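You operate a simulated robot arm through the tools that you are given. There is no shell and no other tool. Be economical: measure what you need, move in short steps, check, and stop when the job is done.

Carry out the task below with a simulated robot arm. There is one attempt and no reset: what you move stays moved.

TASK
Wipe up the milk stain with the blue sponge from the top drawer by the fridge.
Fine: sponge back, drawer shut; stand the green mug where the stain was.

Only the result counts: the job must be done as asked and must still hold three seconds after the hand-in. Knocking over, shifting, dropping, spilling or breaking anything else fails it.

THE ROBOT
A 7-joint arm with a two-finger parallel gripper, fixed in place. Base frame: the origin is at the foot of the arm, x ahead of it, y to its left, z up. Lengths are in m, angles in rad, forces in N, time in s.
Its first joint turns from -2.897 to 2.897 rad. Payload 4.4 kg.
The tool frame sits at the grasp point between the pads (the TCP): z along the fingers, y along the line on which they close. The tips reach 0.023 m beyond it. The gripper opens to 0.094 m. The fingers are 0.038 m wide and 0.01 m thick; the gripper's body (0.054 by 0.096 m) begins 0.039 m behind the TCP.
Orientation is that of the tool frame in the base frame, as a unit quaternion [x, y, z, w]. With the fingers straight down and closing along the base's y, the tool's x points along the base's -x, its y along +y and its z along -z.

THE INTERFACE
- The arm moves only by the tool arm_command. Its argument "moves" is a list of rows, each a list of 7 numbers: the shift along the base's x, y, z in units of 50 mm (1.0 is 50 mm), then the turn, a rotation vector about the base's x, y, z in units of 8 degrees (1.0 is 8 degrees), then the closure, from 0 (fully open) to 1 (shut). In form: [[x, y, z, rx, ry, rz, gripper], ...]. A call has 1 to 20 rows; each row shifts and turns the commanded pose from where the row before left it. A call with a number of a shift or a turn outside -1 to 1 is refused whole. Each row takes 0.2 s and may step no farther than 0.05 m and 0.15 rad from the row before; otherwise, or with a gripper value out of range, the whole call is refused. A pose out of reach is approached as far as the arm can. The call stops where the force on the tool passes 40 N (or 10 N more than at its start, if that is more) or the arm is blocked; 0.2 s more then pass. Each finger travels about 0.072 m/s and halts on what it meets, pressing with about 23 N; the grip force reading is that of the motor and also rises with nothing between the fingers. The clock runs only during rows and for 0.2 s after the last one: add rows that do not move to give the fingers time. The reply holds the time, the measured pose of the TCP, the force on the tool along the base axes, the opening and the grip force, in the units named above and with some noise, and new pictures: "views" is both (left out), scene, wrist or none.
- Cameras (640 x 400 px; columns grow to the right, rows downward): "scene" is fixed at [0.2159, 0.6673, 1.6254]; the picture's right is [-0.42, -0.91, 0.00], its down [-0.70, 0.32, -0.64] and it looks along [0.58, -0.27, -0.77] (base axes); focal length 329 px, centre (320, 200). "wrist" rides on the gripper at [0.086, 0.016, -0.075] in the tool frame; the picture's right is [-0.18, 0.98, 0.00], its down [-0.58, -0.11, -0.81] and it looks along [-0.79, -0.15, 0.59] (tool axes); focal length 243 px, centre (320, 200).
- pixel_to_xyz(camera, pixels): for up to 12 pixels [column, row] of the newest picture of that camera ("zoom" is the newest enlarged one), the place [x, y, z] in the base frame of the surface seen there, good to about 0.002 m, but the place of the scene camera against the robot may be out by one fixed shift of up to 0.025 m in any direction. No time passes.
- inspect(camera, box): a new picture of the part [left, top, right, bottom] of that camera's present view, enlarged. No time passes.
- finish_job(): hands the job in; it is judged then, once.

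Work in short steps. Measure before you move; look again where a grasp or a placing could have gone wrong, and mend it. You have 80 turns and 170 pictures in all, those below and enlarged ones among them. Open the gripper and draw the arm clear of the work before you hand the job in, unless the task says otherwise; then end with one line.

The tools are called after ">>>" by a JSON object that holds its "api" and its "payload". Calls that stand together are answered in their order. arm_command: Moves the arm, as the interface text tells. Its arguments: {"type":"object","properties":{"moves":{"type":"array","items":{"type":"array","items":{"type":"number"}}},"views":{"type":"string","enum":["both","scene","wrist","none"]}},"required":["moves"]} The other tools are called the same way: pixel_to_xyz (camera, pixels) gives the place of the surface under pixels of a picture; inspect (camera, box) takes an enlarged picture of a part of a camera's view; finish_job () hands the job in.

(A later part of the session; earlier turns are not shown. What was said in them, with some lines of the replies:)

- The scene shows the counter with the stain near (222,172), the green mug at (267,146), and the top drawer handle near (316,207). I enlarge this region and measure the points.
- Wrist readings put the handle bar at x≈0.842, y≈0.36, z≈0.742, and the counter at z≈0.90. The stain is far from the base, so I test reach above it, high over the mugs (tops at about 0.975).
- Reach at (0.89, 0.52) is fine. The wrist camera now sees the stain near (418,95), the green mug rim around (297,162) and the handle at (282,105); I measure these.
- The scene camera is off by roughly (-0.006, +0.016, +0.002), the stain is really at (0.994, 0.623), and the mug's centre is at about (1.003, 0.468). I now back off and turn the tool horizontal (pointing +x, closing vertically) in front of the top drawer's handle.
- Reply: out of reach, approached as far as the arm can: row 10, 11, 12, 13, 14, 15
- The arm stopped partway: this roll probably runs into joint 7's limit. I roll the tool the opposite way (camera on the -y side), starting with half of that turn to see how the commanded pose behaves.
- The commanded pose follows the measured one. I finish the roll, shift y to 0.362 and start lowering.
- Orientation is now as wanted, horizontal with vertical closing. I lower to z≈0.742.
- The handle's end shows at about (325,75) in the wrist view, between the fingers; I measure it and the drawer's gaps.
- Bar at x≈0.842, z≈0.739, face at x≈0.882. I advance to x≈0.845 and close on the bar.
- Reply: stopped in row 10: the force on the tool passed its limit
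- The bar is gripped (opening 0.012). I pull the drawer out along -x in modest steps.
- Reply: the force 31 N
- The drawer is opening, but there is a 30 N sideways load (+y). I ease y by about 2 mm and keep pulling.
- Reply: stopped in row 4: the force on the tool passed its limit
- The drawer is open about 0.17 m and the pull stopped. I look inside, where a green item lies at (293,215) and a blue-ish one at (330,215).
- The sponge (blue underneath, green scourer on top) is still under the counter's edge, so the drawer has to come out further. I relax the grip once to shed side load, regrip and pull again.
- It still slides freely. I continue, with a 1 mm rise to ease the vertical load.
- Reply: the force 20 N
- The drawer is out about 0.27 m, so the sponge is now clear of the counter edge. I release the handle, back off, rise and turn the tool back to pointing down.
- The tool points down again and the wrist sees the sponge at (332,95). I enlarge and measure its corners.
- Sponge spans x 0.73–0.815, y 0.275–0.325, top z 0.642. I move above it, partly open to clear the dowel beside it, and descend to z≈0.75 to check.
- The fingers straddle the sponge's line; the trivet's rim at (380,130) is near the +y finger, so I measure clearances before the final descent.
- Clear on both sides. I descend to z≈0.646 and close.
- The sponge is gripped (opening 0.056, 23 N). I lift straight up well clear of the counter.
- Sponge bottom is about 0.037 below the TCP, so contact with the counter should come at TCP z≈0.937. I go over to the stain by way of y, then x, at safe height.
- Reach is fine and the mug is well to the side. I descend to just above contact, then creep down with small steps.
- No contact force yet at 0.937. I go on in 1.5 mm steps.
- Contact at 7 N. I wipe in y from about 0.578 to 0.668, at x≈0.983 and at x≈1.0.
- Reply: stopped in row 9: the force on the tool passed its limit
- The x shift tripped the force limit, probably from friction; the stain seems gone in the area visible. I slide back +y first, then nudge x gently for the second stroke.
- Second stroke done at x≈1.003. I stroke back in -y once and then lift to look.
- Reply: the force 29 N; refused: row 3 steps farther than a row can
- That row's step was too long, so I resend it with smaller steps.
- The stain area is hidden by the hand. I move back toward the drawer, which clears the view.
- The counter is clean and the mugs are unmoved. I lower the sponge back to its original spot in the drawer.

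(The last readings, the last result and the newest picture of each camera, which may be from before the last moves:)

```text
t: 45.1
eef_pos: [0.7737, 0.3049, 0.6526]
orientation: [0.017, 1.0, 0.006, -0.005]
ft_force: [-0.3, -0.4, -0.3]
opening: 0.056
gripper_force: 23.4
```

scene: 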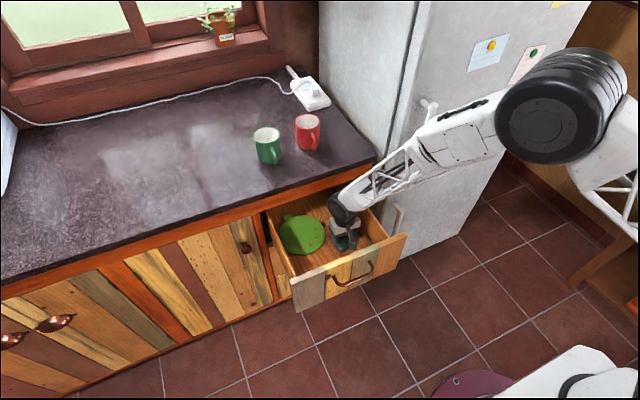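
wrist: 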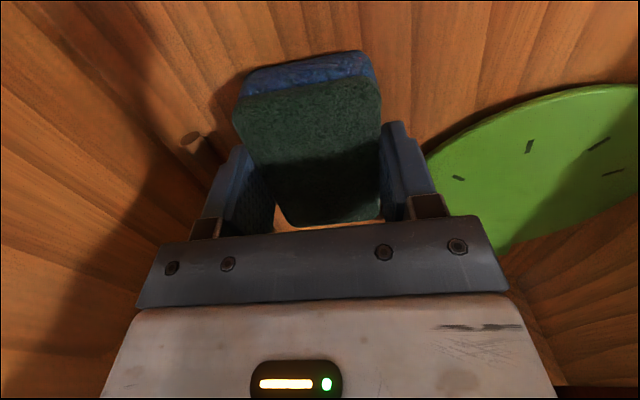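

About 6–7 mm remain to the drawer's floor. I lower that, open the fingers and lift away.

>>> {"api": "arm_command", "payload": {"moves": [[0, 0, -0.06, 0, 0, 0, 1], [0, 0, -0.05, 0, 0, 0, 1], [0, 0, 0, 0, 0, 0, 1]], "views": "none"}}

>>> {"api": "arm_command", "payload": {"moves": [[0, 0, 0, 0, 0, 0, 0.3], [0, 0, 0, 0, 0, 0, 0.2], [0, 0, 0, 0, 0, 0, 0.2], [0, 0, 0.4, 0, 0, 0, 0.2], [0, 0, 0.8, 0, 0, 0, 0.2], [0, 0, 0.9, 0, 0, 0, 0.2], [0, 0, 0.9, 0, 0, 0, 0.2], [0, 0, 0.9, 0, 0, 0, 0.2], [0, 0, 0.9, 0, 0, 0, 0.2], [0, 0, 0.9, 0, 0, 0, 0.2], [0, 0, 0.9, 0, 0, 0, 0.2]]}}

```text
t: 45.9
eef_pos: [0.7726, 0.3057, 0.6489]
orientation: [0.017, 1.0, 0.005, -0.005]
ft_force: [-0.2, -0.5, -0.2]
opening: 0.0561
gripper_force: 22.7
```

```text
t: 48.3
eef_pos: [0.7736, 0.3044, 0.9766]
orientation: [0.017, 1.0, 0.004, -0.005]
ft_force: [0.3, 0.2, -0.6]
opening: 0.0752
gripper_force: 0.1
```

scene: 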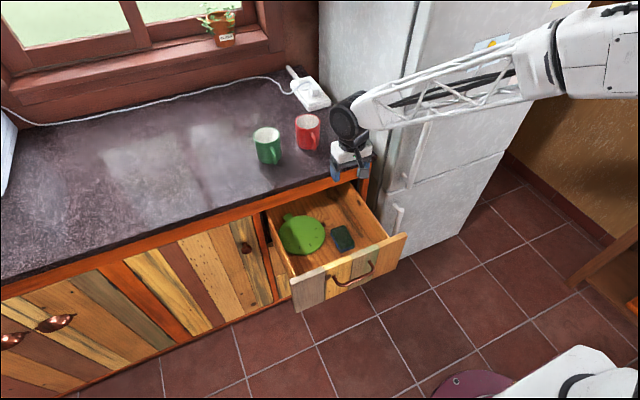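
wrist: 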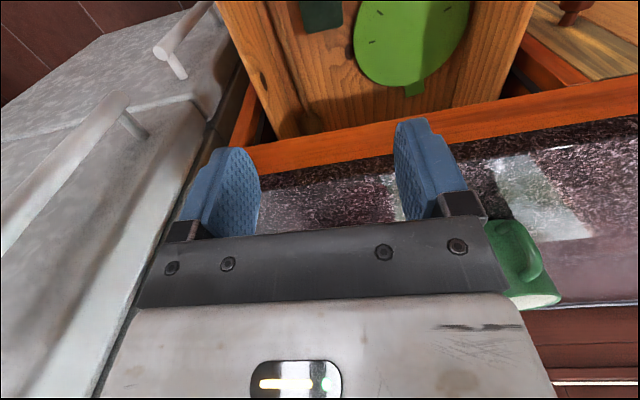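

The sponge is back in its spot. To shut the drawer I'll push its front with closed, horizontal fingers above the handle, so I back off and pitch the tool forward.

>>> {"api": "arm_command", "payload": {"moves": [[-0.9, 0.1, 0.1, 0, 0, 0, 1], [-0.9, 0.1, 0, 0, 0, 0, 1], [-0.9, 0.1, 0, 0, 0, 0, 1], [-0.9, 0.1, 0, 0, 0, 0, 1], [-0.9, 0.1, 0, 0, -1, 0, 1], [-0.9, 0.1, 0, 0, -1, 0, 1], [-0.3, 0.1, 0, 0, -1, 0, 1], [0, 0.1, 0, 0, -1, 0, 1], [0, 0.1, 0, 0, -1, 0, 1], [0, 0.1, 0, 0, -1, 0, 1], [0, 0.1, 0, 0, -1, 0, 1], [0, 0.05, 0, 0, -1, 0, 1], [0, 0, 0, 0, -1, 0, 1], [0, 0, 0, 0, -1, 0, 1], [0, 0, 0, 0, -1, 0, 1], [0, 0, 0, 0, -0.25, 0, 1]]}}

```text
t: 51.7
eef_pos: [0.4887, 0.3637, 0.9821]
orientation: [0.008, 0.71, 0.015, 0.704]
ft_force: [0.3, 0.2, -0.4]
opening: 0.0003
gripper_force: 22.9
```

scene: 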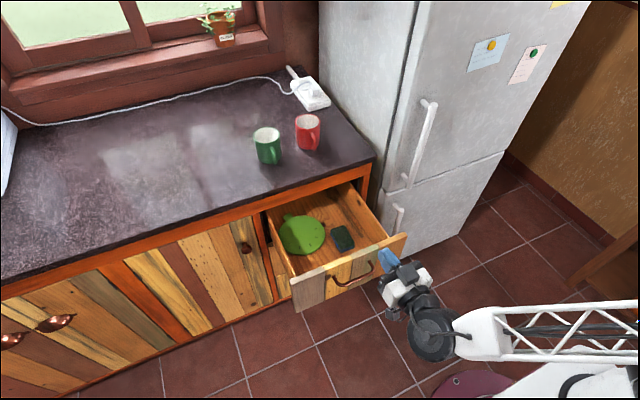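
wrist: 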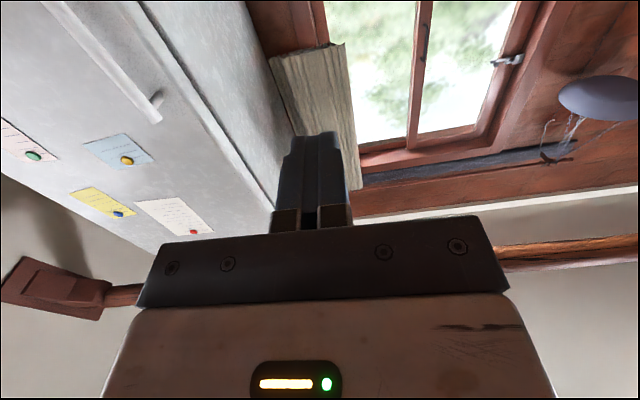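

Horizontal with closed fingers. I lower to z≈0.772, between the panel's top and the handle.

>>> {"api": "arm_command", "payload": {"moves": [[0, 0, -0.84, 0, 0, 0, 1], [0, 0, -0.84, 0, 0, 0, 1], [0, 0, -0.84, 0, 0, 0, 1], [0, 0, -0.84, 0, 0, 0, 1], [0, 0, -0.84, 0, 0, 0, 1], [0.8, 0, 0, 0, 0, 0, 1]]}}

>>> {"api": "inspect", "payload": {"camera": "scene", "box": [280, 200, 440, 300]}}

```text
t: 53.1
eef_pos: [0.5302, 0.3625, 0.7743]
orientation: [0.01, 0.711, 0.015, 0.703]
ft_force: [0.3, 0.2, 0.8]
opening: 0.0
gripper_force: 22.9
```

scene: 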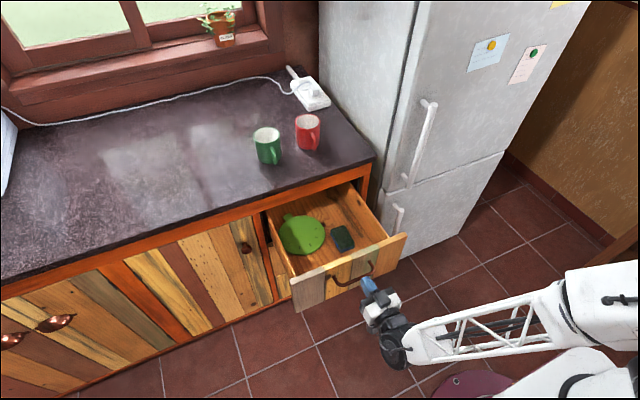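
wrist: 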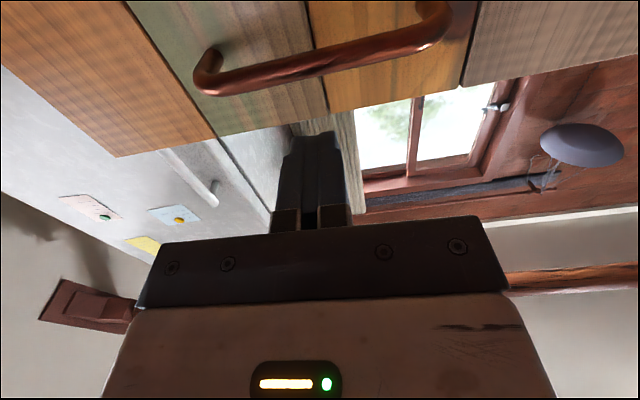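

```text
4.00 times, centred on (360, 250) of scene
```

zoom: 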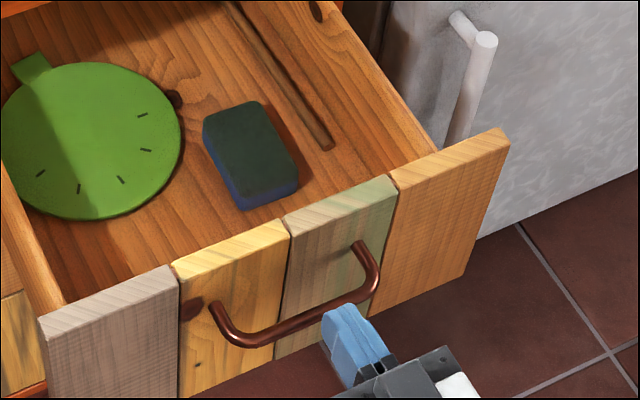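

The fingertips line up just above the handle. I drop 3 mm and advance steadily, pushing the drawer in.

>>> {"api": "arm_command", "payload": {"moves": [[0.5, 0, -0.06, 0, 0, 0, 1], [0.4, 0, 0, 0, 0, 0, 1], [0.4, 0, 0, 0, 0, 0, 1], [0.4, 0, 0, 0, 0, 0, 1], [0.4, 0, 0, 0, 0, 0, 1], [0.4, 0, 0, 0, 0, 0, 1], [0.4, 0, 0, 0, 0, 0, 1], [0.4, 0, 0, 0, 0, 0, 1]]}}

```text
t: 54.9
eef_pos: [0.6949, 0.3636, 0.7681]
orientation: [0.008, 0.711, 0.016, 0.703]
ft_force: [-0.6, 0.4, 0.3]
opening: 0.0001
gripper_force: 22.9
```

scene: 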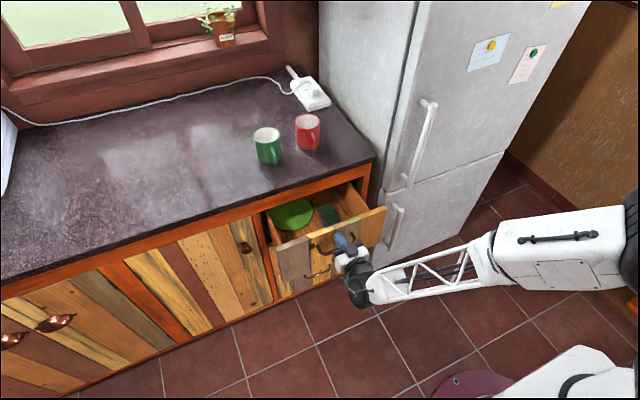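
wrist: 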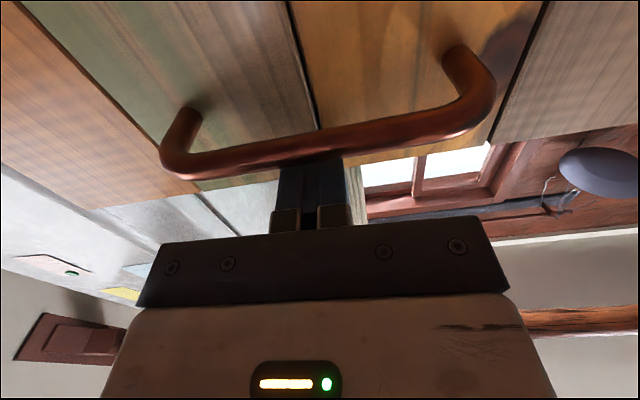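

The drawer is sliding in smoothly with little force. I push the remaining ~0.16 m, slower at the end.

>>> {"api": "arm_command", "payload": {"moves": [[0.4, 0, 0, 0, 0, 0, 1], [0.4, 0, 0, 0, 0, 0, 1], [0.4, 0, 0, 0, 0, 0, 1], [0.4, 0, 0, 0, 0, 0, 1], [0.4, 0, 0, 0, 0, 0, 1], [0.4, 0, 0, 0, 0, 0, 1], [0.4, 0, 0, 0, 0, 0, 1], [0.2, 0, 0, 0, 0, 0, 1], [0.1, 0, 0, 0, 0, 0, 1], [0.1, 0, 0, 0, 0, 0, 1], [0.1, 0, 0, 0, 0, 0, 1]]}}

```text
t: 57.3
eef_pos: [0.8569, 0.3624, 0.7689]
orientation: [0.008, 0.71, 0.015, 0.704]
ft_force: [-26.3, -5.2, 13.6]
opening: 0.0
gripper_force: 23.2
stopped in row 11: the force on the tool passed its limit (the readings are from after the stop); the commanded pose is now the measured one
```

scene: 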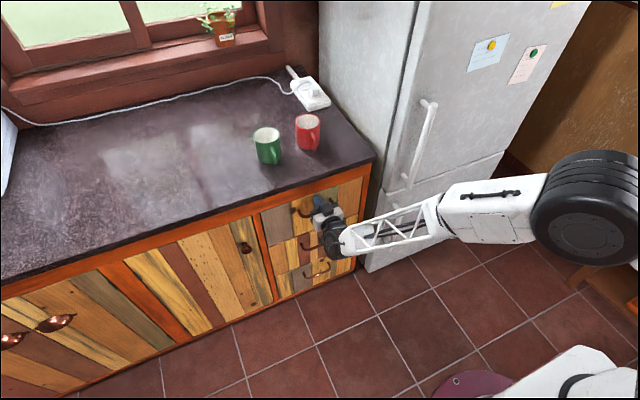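
wrist: 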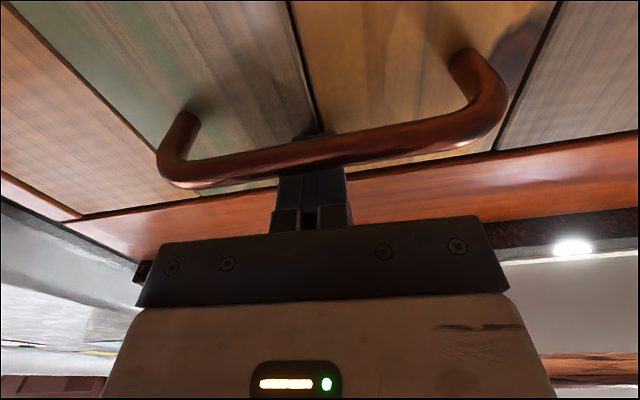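

The drawer reads shut (front at x≈0.88, 26 N against the stop). I back off, rise, and turn the tool down again toward the green mug.

>>> {"api": "arm_command", "payload": {"moves": [[-0.4, 0, 0, 0, 0, 0, 1], [-0.9, 0, 0, 0, 0, 0, 1], [-0.9, 0, 0, 0, 0, 0, 0.5], [-0.9, 0, 0, 0, 0, 0, 0], [-0.9, 0, 0, 0, 0, 0, 0], [0, 0, 0.9, 0, 0, 0, 0], [0, 0, 0.9, 0, 0, 0, 0], [0, 0, 0.9, 0, 0, 0, 0], [0, 0, 0.9, 0, 0, 0, 0], [0, 0, 0.9, 0, 0, 0, 0], [0, 0, 0.9, 0, 0, 0, 0], [0, 0, 0.9, 0, 0, 0, 0]], "views": "scene"}}

>>> {"api": "arm_command", "payload": {"moves": [[0, 0.1, 0, 0, 1, 0, 0], [0, 0.1, 0, 0, 1, 0, 0], [0, 0.1, 0, 0, 1, 0, 0], [0, 0.1, 0, 0, 1, 0, 0], [0, 0.2, 0, 0, 1, 0, 0], [0, 0.2, 0, 0, 1, 0, 0], [0, 0.2, 0, 0, 1, 0, 0], [0, 0.2, 0, 0, 1, 0, 0], [0.4, 0.2, 0, 0, 1, 0, 0], [0.4, 0.2, 0, 0, 1, 0, 0], [0.4, 0.2, 0, 0, 1, 0, 0], [0.4, 0.2, 0, 0, 0.25, 0, 0], [0.6, 0, 0, 0, 0, 0, 0], [0.6, 0, 0, 0, 0, 0, 0], [0.6, 0, 0, 0, 0, 0, 0]]}}

```text
t: 59.9
eef_pos: [0.6605, 0.3614, 1.0827]
orientation: [0.009, 0.711, 0.015, 0.703]
ft_force: [0.1, -0.7, -0.7]
opening: 0.0939
gripper_force: 0.0
```

scene: 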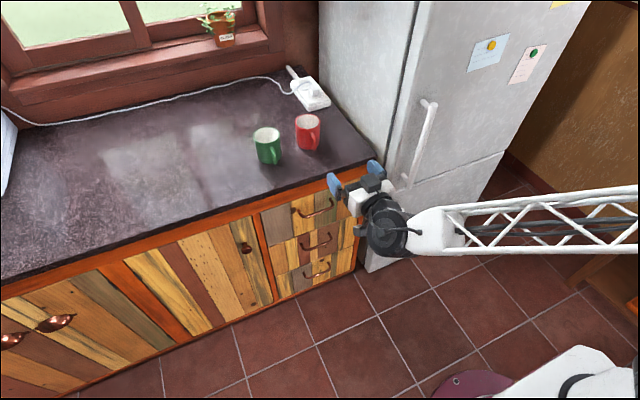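

```text
t: 63.1
eef_pos: [0.8266, 0.4622, 1.0847]
orientation: [0.017, 1.0, 0.004, -0.006]
ft_force: [1.4, -0.5, 0.8]
opening: 0.0941
gripper_force: 0.1
```

scene: 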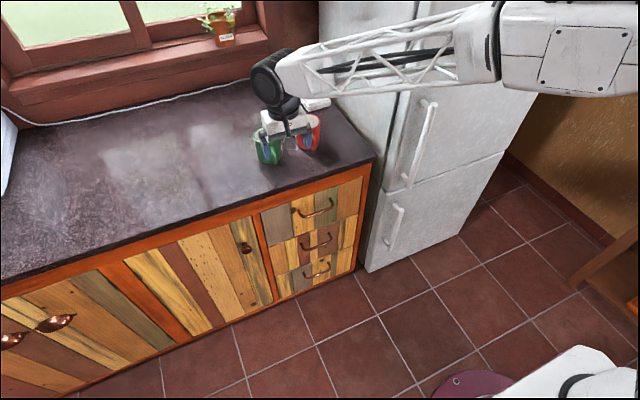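
wrist: 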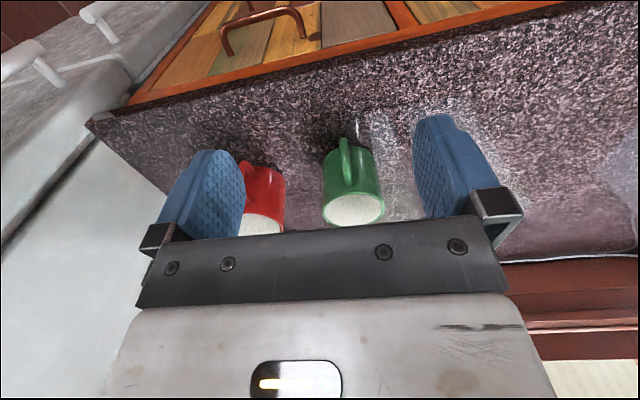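

The drawer is shut flush and the wrist camera sees the green mug at (352,190), with its handle facing me (345,160). I re-measure its rim and the drawer's front.

>>> {"api": "inspect", "payload": {"camera": "wrist", "box": [220, 110, 444, 250]}}

>>> {"api": "pixel_to_xyz", "payload": {"camera": "wrist", "pixels": [[323, 208], [383, 203], [354, 226], [350, 195], [344, 142], [370, 165], [325, 170], [285, 200], [290, 40], [330, 30], [355, 20], [270, 42]]}}

```text
2.86 times, centred on (332, 180) of wrist
```

zoom: 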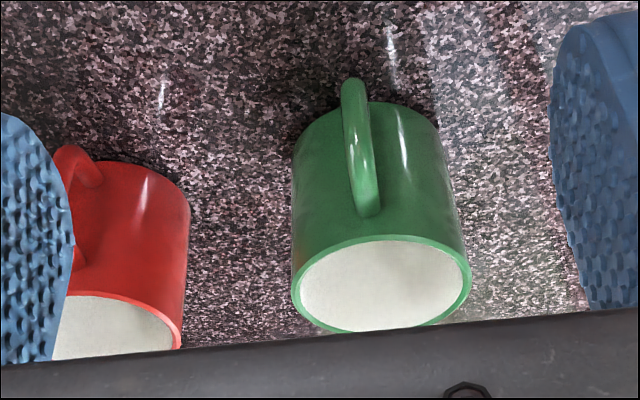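

```text
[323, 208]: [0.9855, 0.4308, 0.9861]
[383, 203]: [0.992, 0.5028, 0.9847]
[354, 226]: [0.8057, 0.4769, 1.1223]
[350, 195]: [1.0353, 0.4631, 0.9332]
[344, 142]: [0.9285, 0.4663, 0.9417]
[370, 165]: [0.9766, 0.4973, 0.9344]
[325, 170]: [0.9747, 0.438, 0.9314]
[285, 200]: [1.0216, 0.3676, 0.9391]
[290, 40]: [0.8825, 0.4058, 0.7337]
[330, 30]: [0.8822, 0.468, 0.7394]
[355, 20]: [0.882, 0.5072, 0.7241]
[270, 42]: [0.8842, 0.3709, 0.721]
```

Drawer front is at x≈0.882 (shut). The mug's axis is at about (1.003, 0.467), top at 0.986; I go above it and then partway down.

>>> {"api": "arm_command", "payload": {"moves": [[0.88, 0.025, 0, 0, 0, 0, 0], [0.88, 0.025, 0, 0, 0, 0, 0], [0.88, 0.025, 0, 0, 0, 0, 0], [0.88, 0.025, 0, 0, 0, 0, 0], [0, 0, -0.7, 0, 0, 0, 0], [0, 0, 0, 0, 0, 0, 0]]}}

```text
t: 64.5
eef_pos: [1.0054, 0.4668, 1.0475]
orientation: [0.016, 1.0, 0.005, -0.006]
ft_force: [-0.2, -0.5, 0.9]
opening: 0.094
gripper_force: 0.0
```

scene: 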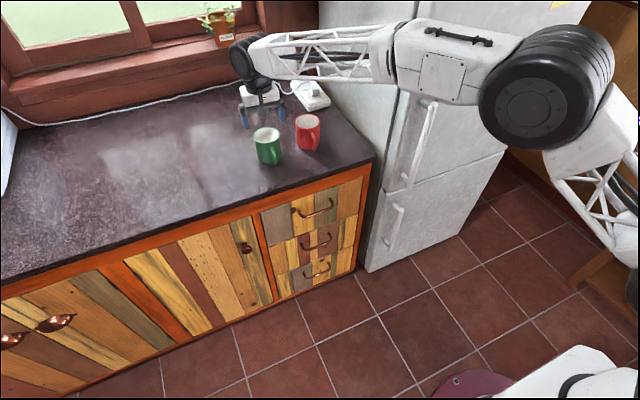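
wrist: 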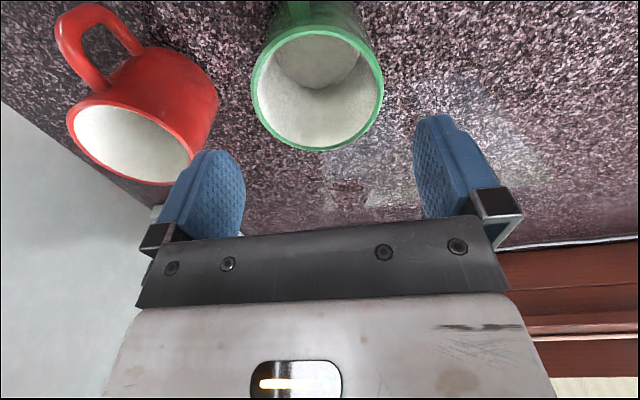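

Rim of the green mug spans (253..383) and the red mug is near the -y finger. I measure both before descending.

>>> {"api": "pixel_to_xyz", "payload": {"camera": "wrist", "pixels": [[254, 85], [380, 85], [318, 149], [318, 29], [192, 155], [214, 105], [216, 85]]}}

```text
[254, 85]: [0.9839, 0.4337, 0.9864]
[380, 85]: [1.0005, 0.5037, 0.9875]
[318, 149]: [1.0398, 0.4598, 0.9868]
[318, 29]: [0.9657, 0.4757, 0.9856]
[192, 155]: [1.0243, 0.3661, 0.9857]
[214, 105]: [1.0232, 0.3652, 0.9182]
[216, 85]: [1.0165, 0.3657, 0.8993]
```

Axis confirmed at (1.003, 0.468) with good clearance to the red mug (edge y 0.366). I descend to z≈0.957 and close.

>>> {"api": "arm_command", "payload": {"moves": [[-0.04, 0.02, -0.6, 0, 0, 0, 0], [0, 0, -0.6, 0, 0, 0, 0], [0, 0, -0.6, 0, 0, 0, 0], [0, 0, 0, 0, 0, 0, 0.3], [0, 0, 0, 0, 0, 0, 0.6], [0, 0, 0, 0, 0, 0, 0.8], [0, 0, 0, 0, 0, 0, 0.8]]}}

```text
t: 66.1
eef_pos: [1.0018, 0.4671, 0.959]
orientation: [0.018, 1.0, 0.005, -0.005]
ft_force: [-0.1, 0.0, -0.9]
opening: 0.0794
gripper_force: 23.3
```

scene: 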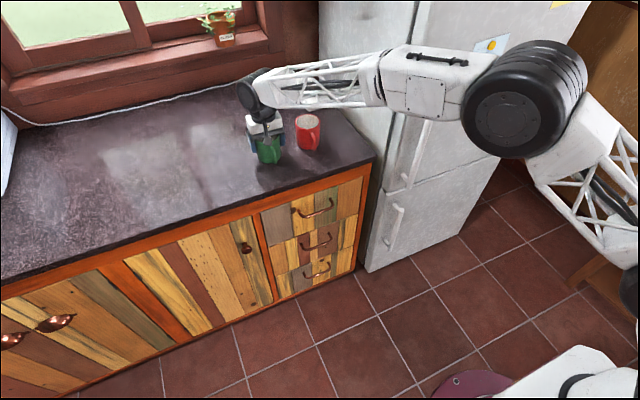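
wrist: 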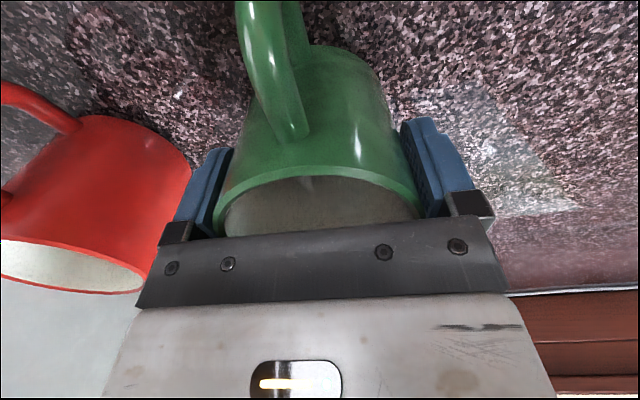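

The mug is gripped (0.079, 23 N). I lift about 5 cm, carry it +0.155 m in y and -8 mm in x to (0.994, 0.622).

>>> {"api": "arm_command", "payload": {"moves": [[0, 0, 0.3, 0, 0, 0, 0.9], [0, 0, 0.6, 0, 0, 0, 0.9], [0, 0.5, 0, 0, 0, 0, 0.9], [0, 0.7, 0, 0, 0, 0, 0.9], [-0.16, 0.7, 0, 0, 0, 0, 0.9], [0, 0.7, 0, 0, 0, 0, 0.9], [0, 0.5, 0, 0, 0, 0, 0.9], [0, 0, 0, 0, 0, 0, 0.9]]}}

```text
t: 67.9
eef_pos: [0.9928, 0.6255, 1.004]
orientation: [0.017, 1.0, 0.005, -0.005]
ft_force: [-0.4, -0.2, -3.3]
opening: 0.0793
gripper_force: 23.3
```

scene: 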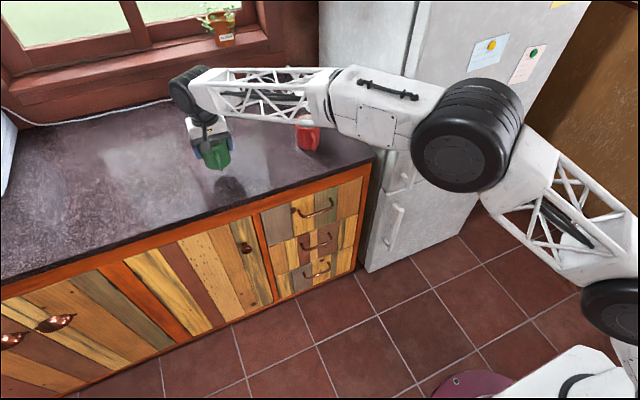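
wrist: 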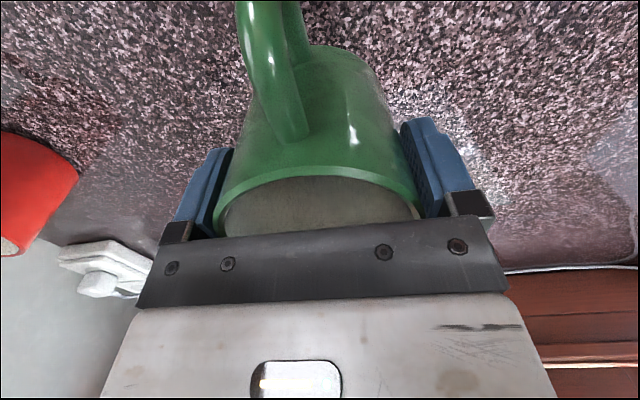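

The mug hangs over the stain's place (0.993, 0.6255). I lower it 43 mm, leaving the last 1–2 mm to be checked by force.

>>> {"api": "arm_command", "payload": {"moves": [[0.02, -0.03, -0.4, 0, 0, 0, 0.9], [0, 0, -0.3, 0, 0, 0, 0.9], [0, 0, -0.15, 0, 0, 0, 0.9], [0, 0, -0.04, 0, 0, 0, 0.9], [0, 0, 0, 0, 0, 0, 0.9]], "views": "none"}}

```text
t: 69.1
eef_pos: [0.9939, 0.6223, 0.9584]
orientation: [0.016, 1.0, 0.004, -0.005]
ft_force: [0.8, 0.4, -2.2]
opening: 0.0795
gripper_force: 23.0
```

Still carrying about 2–3 N, so it isn't quite down yet. I lower in 0.75 mm steps until contact.

>>> {"api": "arm_command", "payload": {"moves": [[0, 0, -0.015, 0, 0, 0, 0.9], [0, 0, 0, 0, 0, 0, 0.9]], "views": "none"}}

>>> {"api": "arm_command", "payload": {"moves": [[0, 0, -0.015, 0, 0, 0, 0.9], [0, 0, 0, 0, 0, 0, 0.9]]}}

```text
t: 69.7
eef_pos: [0.9958, 0.6225, 0.9577]
orientation: [0.016, 1.0, 0.005, -0.005]
ft_force: [0.2, 0.2, -3.1]
opening: 0.0792
gripper_force: 22.7
```

```text
t: 70.3
eef_pos: [0.9951, 0.6224, 0.9574]
orientation: [0.017, 1.0, 0.005, -0.005]
ft_force: [0.4, 0.6, -3.3]
opening: 0.0797
gripper_force: 23.1
```

scene: 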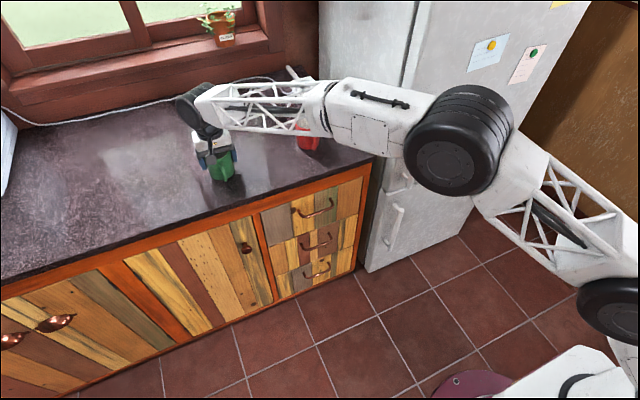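
wrist: 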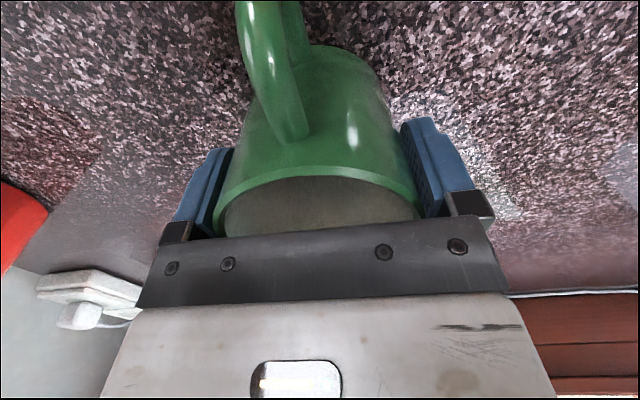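

No contact yet at 0.9574; I lower another 1 mm twice.

>>> {"api": "arm_command", "payload": {"moves": [[0, 0, -0.02, 0, 0, 0, 0.9], [0, 0, 0, 0, 0, 0, 0.9]], "views": "none"}}

>>> {"api": "arm_command", "payload": {"moves": [[0, 0, -0.015, 0, 0, 0, 0.9], [0, 0, 0, 0, 0, 0, 0.9]], "views": "none"}}

```text
t: 70.9
eef_pos: [0.9947, 0.6224, 0.9558]
orientation: [0.017, 1.0, 0.004, -0.005]
ft_force: [-1.0, 1.5, 0.0]
opening: 0.0793
gripper_force: 22.5
```

```text
t: 71.5
eef_pos: [0.9949, 0.6212, 0.9562]
orientation: [0.016, 1.0, 0.006, -0.005]
ft_force: [-1.2, 2.8, 9.4]
opening: 0.0797
gripper_force: 23.2
```

The mug now stands on the counter. I open gently and lift straight up, then retreat.

>>> {"api": "arm_command", "payload": {"moves": [[0, 0, 0.01, 0, 0, 0, 0.13], [0, 0, 0, 0, 0, 0, 0.05], [0, 0, 0, 0, 0, 0, 0], [0, 0, 0, 0, 0, 0, 0], [0, 0, 0.4, 0, 0, 0, 0], [0, 0, 0.7, 0, 0, 0, 0], [0, 0, 0.9, 0, 0, 0, 0], [0, 0, 0.9, 0, 0, 0, 0], [-0.9, 0, 0, 0, 0, 0, 0], [-0.9, 0, 0, 0, 0, 0, 0], [-0.9, 0, 0, 0, 0, 0, 0], [-0.9, 0, 0, 0, 0, 0, 0], [0, -0.9, 0, 0, 0, 0, 0], [0, -0.9, 0, 0, 0, 0, 0], [0, -0.9, 0, 0, 0, 0, 0], [-0.9, 0, 0, 0, 0, 0, 0], [-0.9, 0, 0, 0, 0, 0, 0], [0, -0.9, 0, 0, 0, 0, 0], [0, -0.9, 0, 0, 0, 0, 0]]}}

>>> {"api": "inspect", "payload": {"camera": "scene", "box": [180, 100, 380, 225]}}

>>> {"api": "pixel_to_xyz", "payload": {"camera": "wrist", "pixels": [[320, 100], [400, 100]]}}

```text
t: 75.5
eef_pos: [0.7255, 0.3993, 1.0999]
orientation: [0.017, 1.0, 0.004, -0.005]
ft_force: [0.2, 0.4, -0.3]
opening: 0.0941
gripper_force: 0.0
```

scene: 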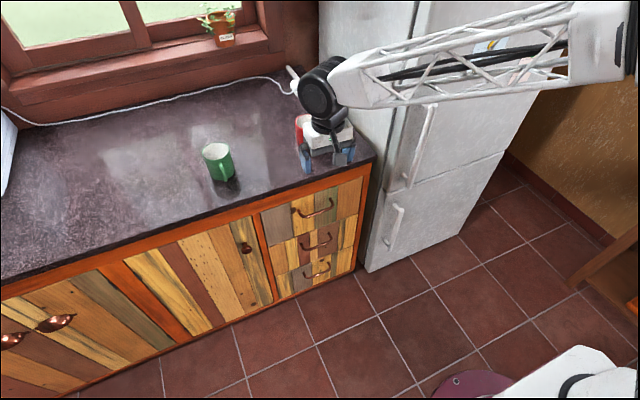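
wrist: 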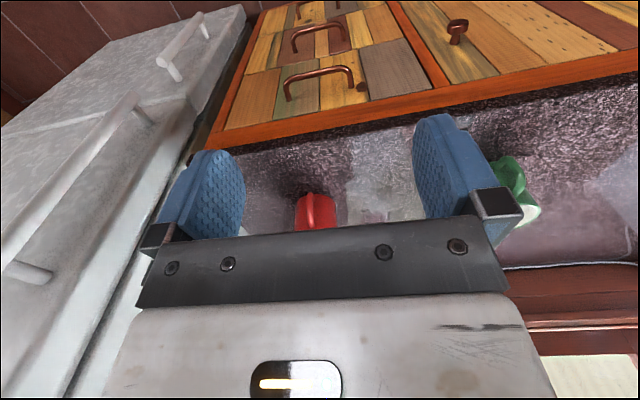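

```text
3.20 times, centred on (280, 162) of scene
```

zoom: 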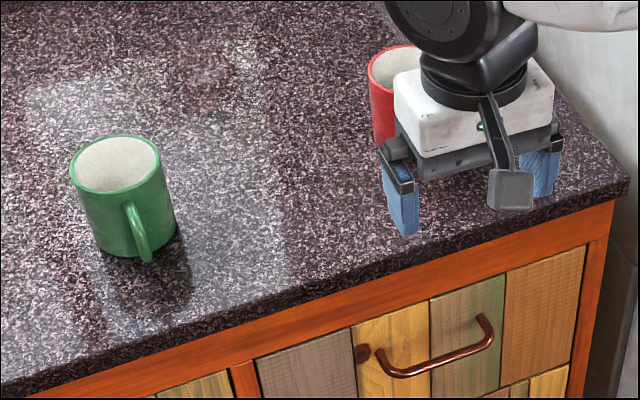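

```text
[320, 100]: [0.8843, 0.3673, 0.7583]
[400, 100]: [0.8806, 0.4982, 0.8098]
```

The mug stands where the stain was, the drawer is flush, the red mug is in place and the arm is clear. A quick check that the rim is level.

>>> {"api": "pixel_to_xyz", "payload": {"camera": "zoom", "pixels": [[72, 168], [159, 158], [112, 137], [118, 191], [290, 385], [345, 375], [470, 310], [545, 290], [250, 340], [590, 215]]}}

```text
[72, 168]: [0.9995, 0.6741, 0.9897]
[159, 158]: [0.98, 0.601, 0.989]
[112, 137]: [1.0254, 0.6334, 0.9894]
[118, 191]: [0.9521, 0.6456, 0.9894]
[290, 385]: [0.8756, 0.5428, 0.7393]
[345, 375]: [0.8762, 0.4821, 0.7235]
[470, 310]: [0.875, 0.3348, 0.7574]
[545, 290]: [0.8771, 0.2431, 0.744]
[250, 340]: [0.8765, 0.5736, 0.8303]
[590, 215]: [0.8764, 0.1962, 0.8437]
```

The rim is level (z 0.989 all round), centred on the stain's former place, and the drawer front is flush with its frame. I hand in.

>>> {"api": "finish_job", "payload": {}}

```text
The job is handed in.
```

The milk stain is wiped up, the blue sponge is back in the top drawer with the drawer shut, and the green mug stands upright where the stain was.
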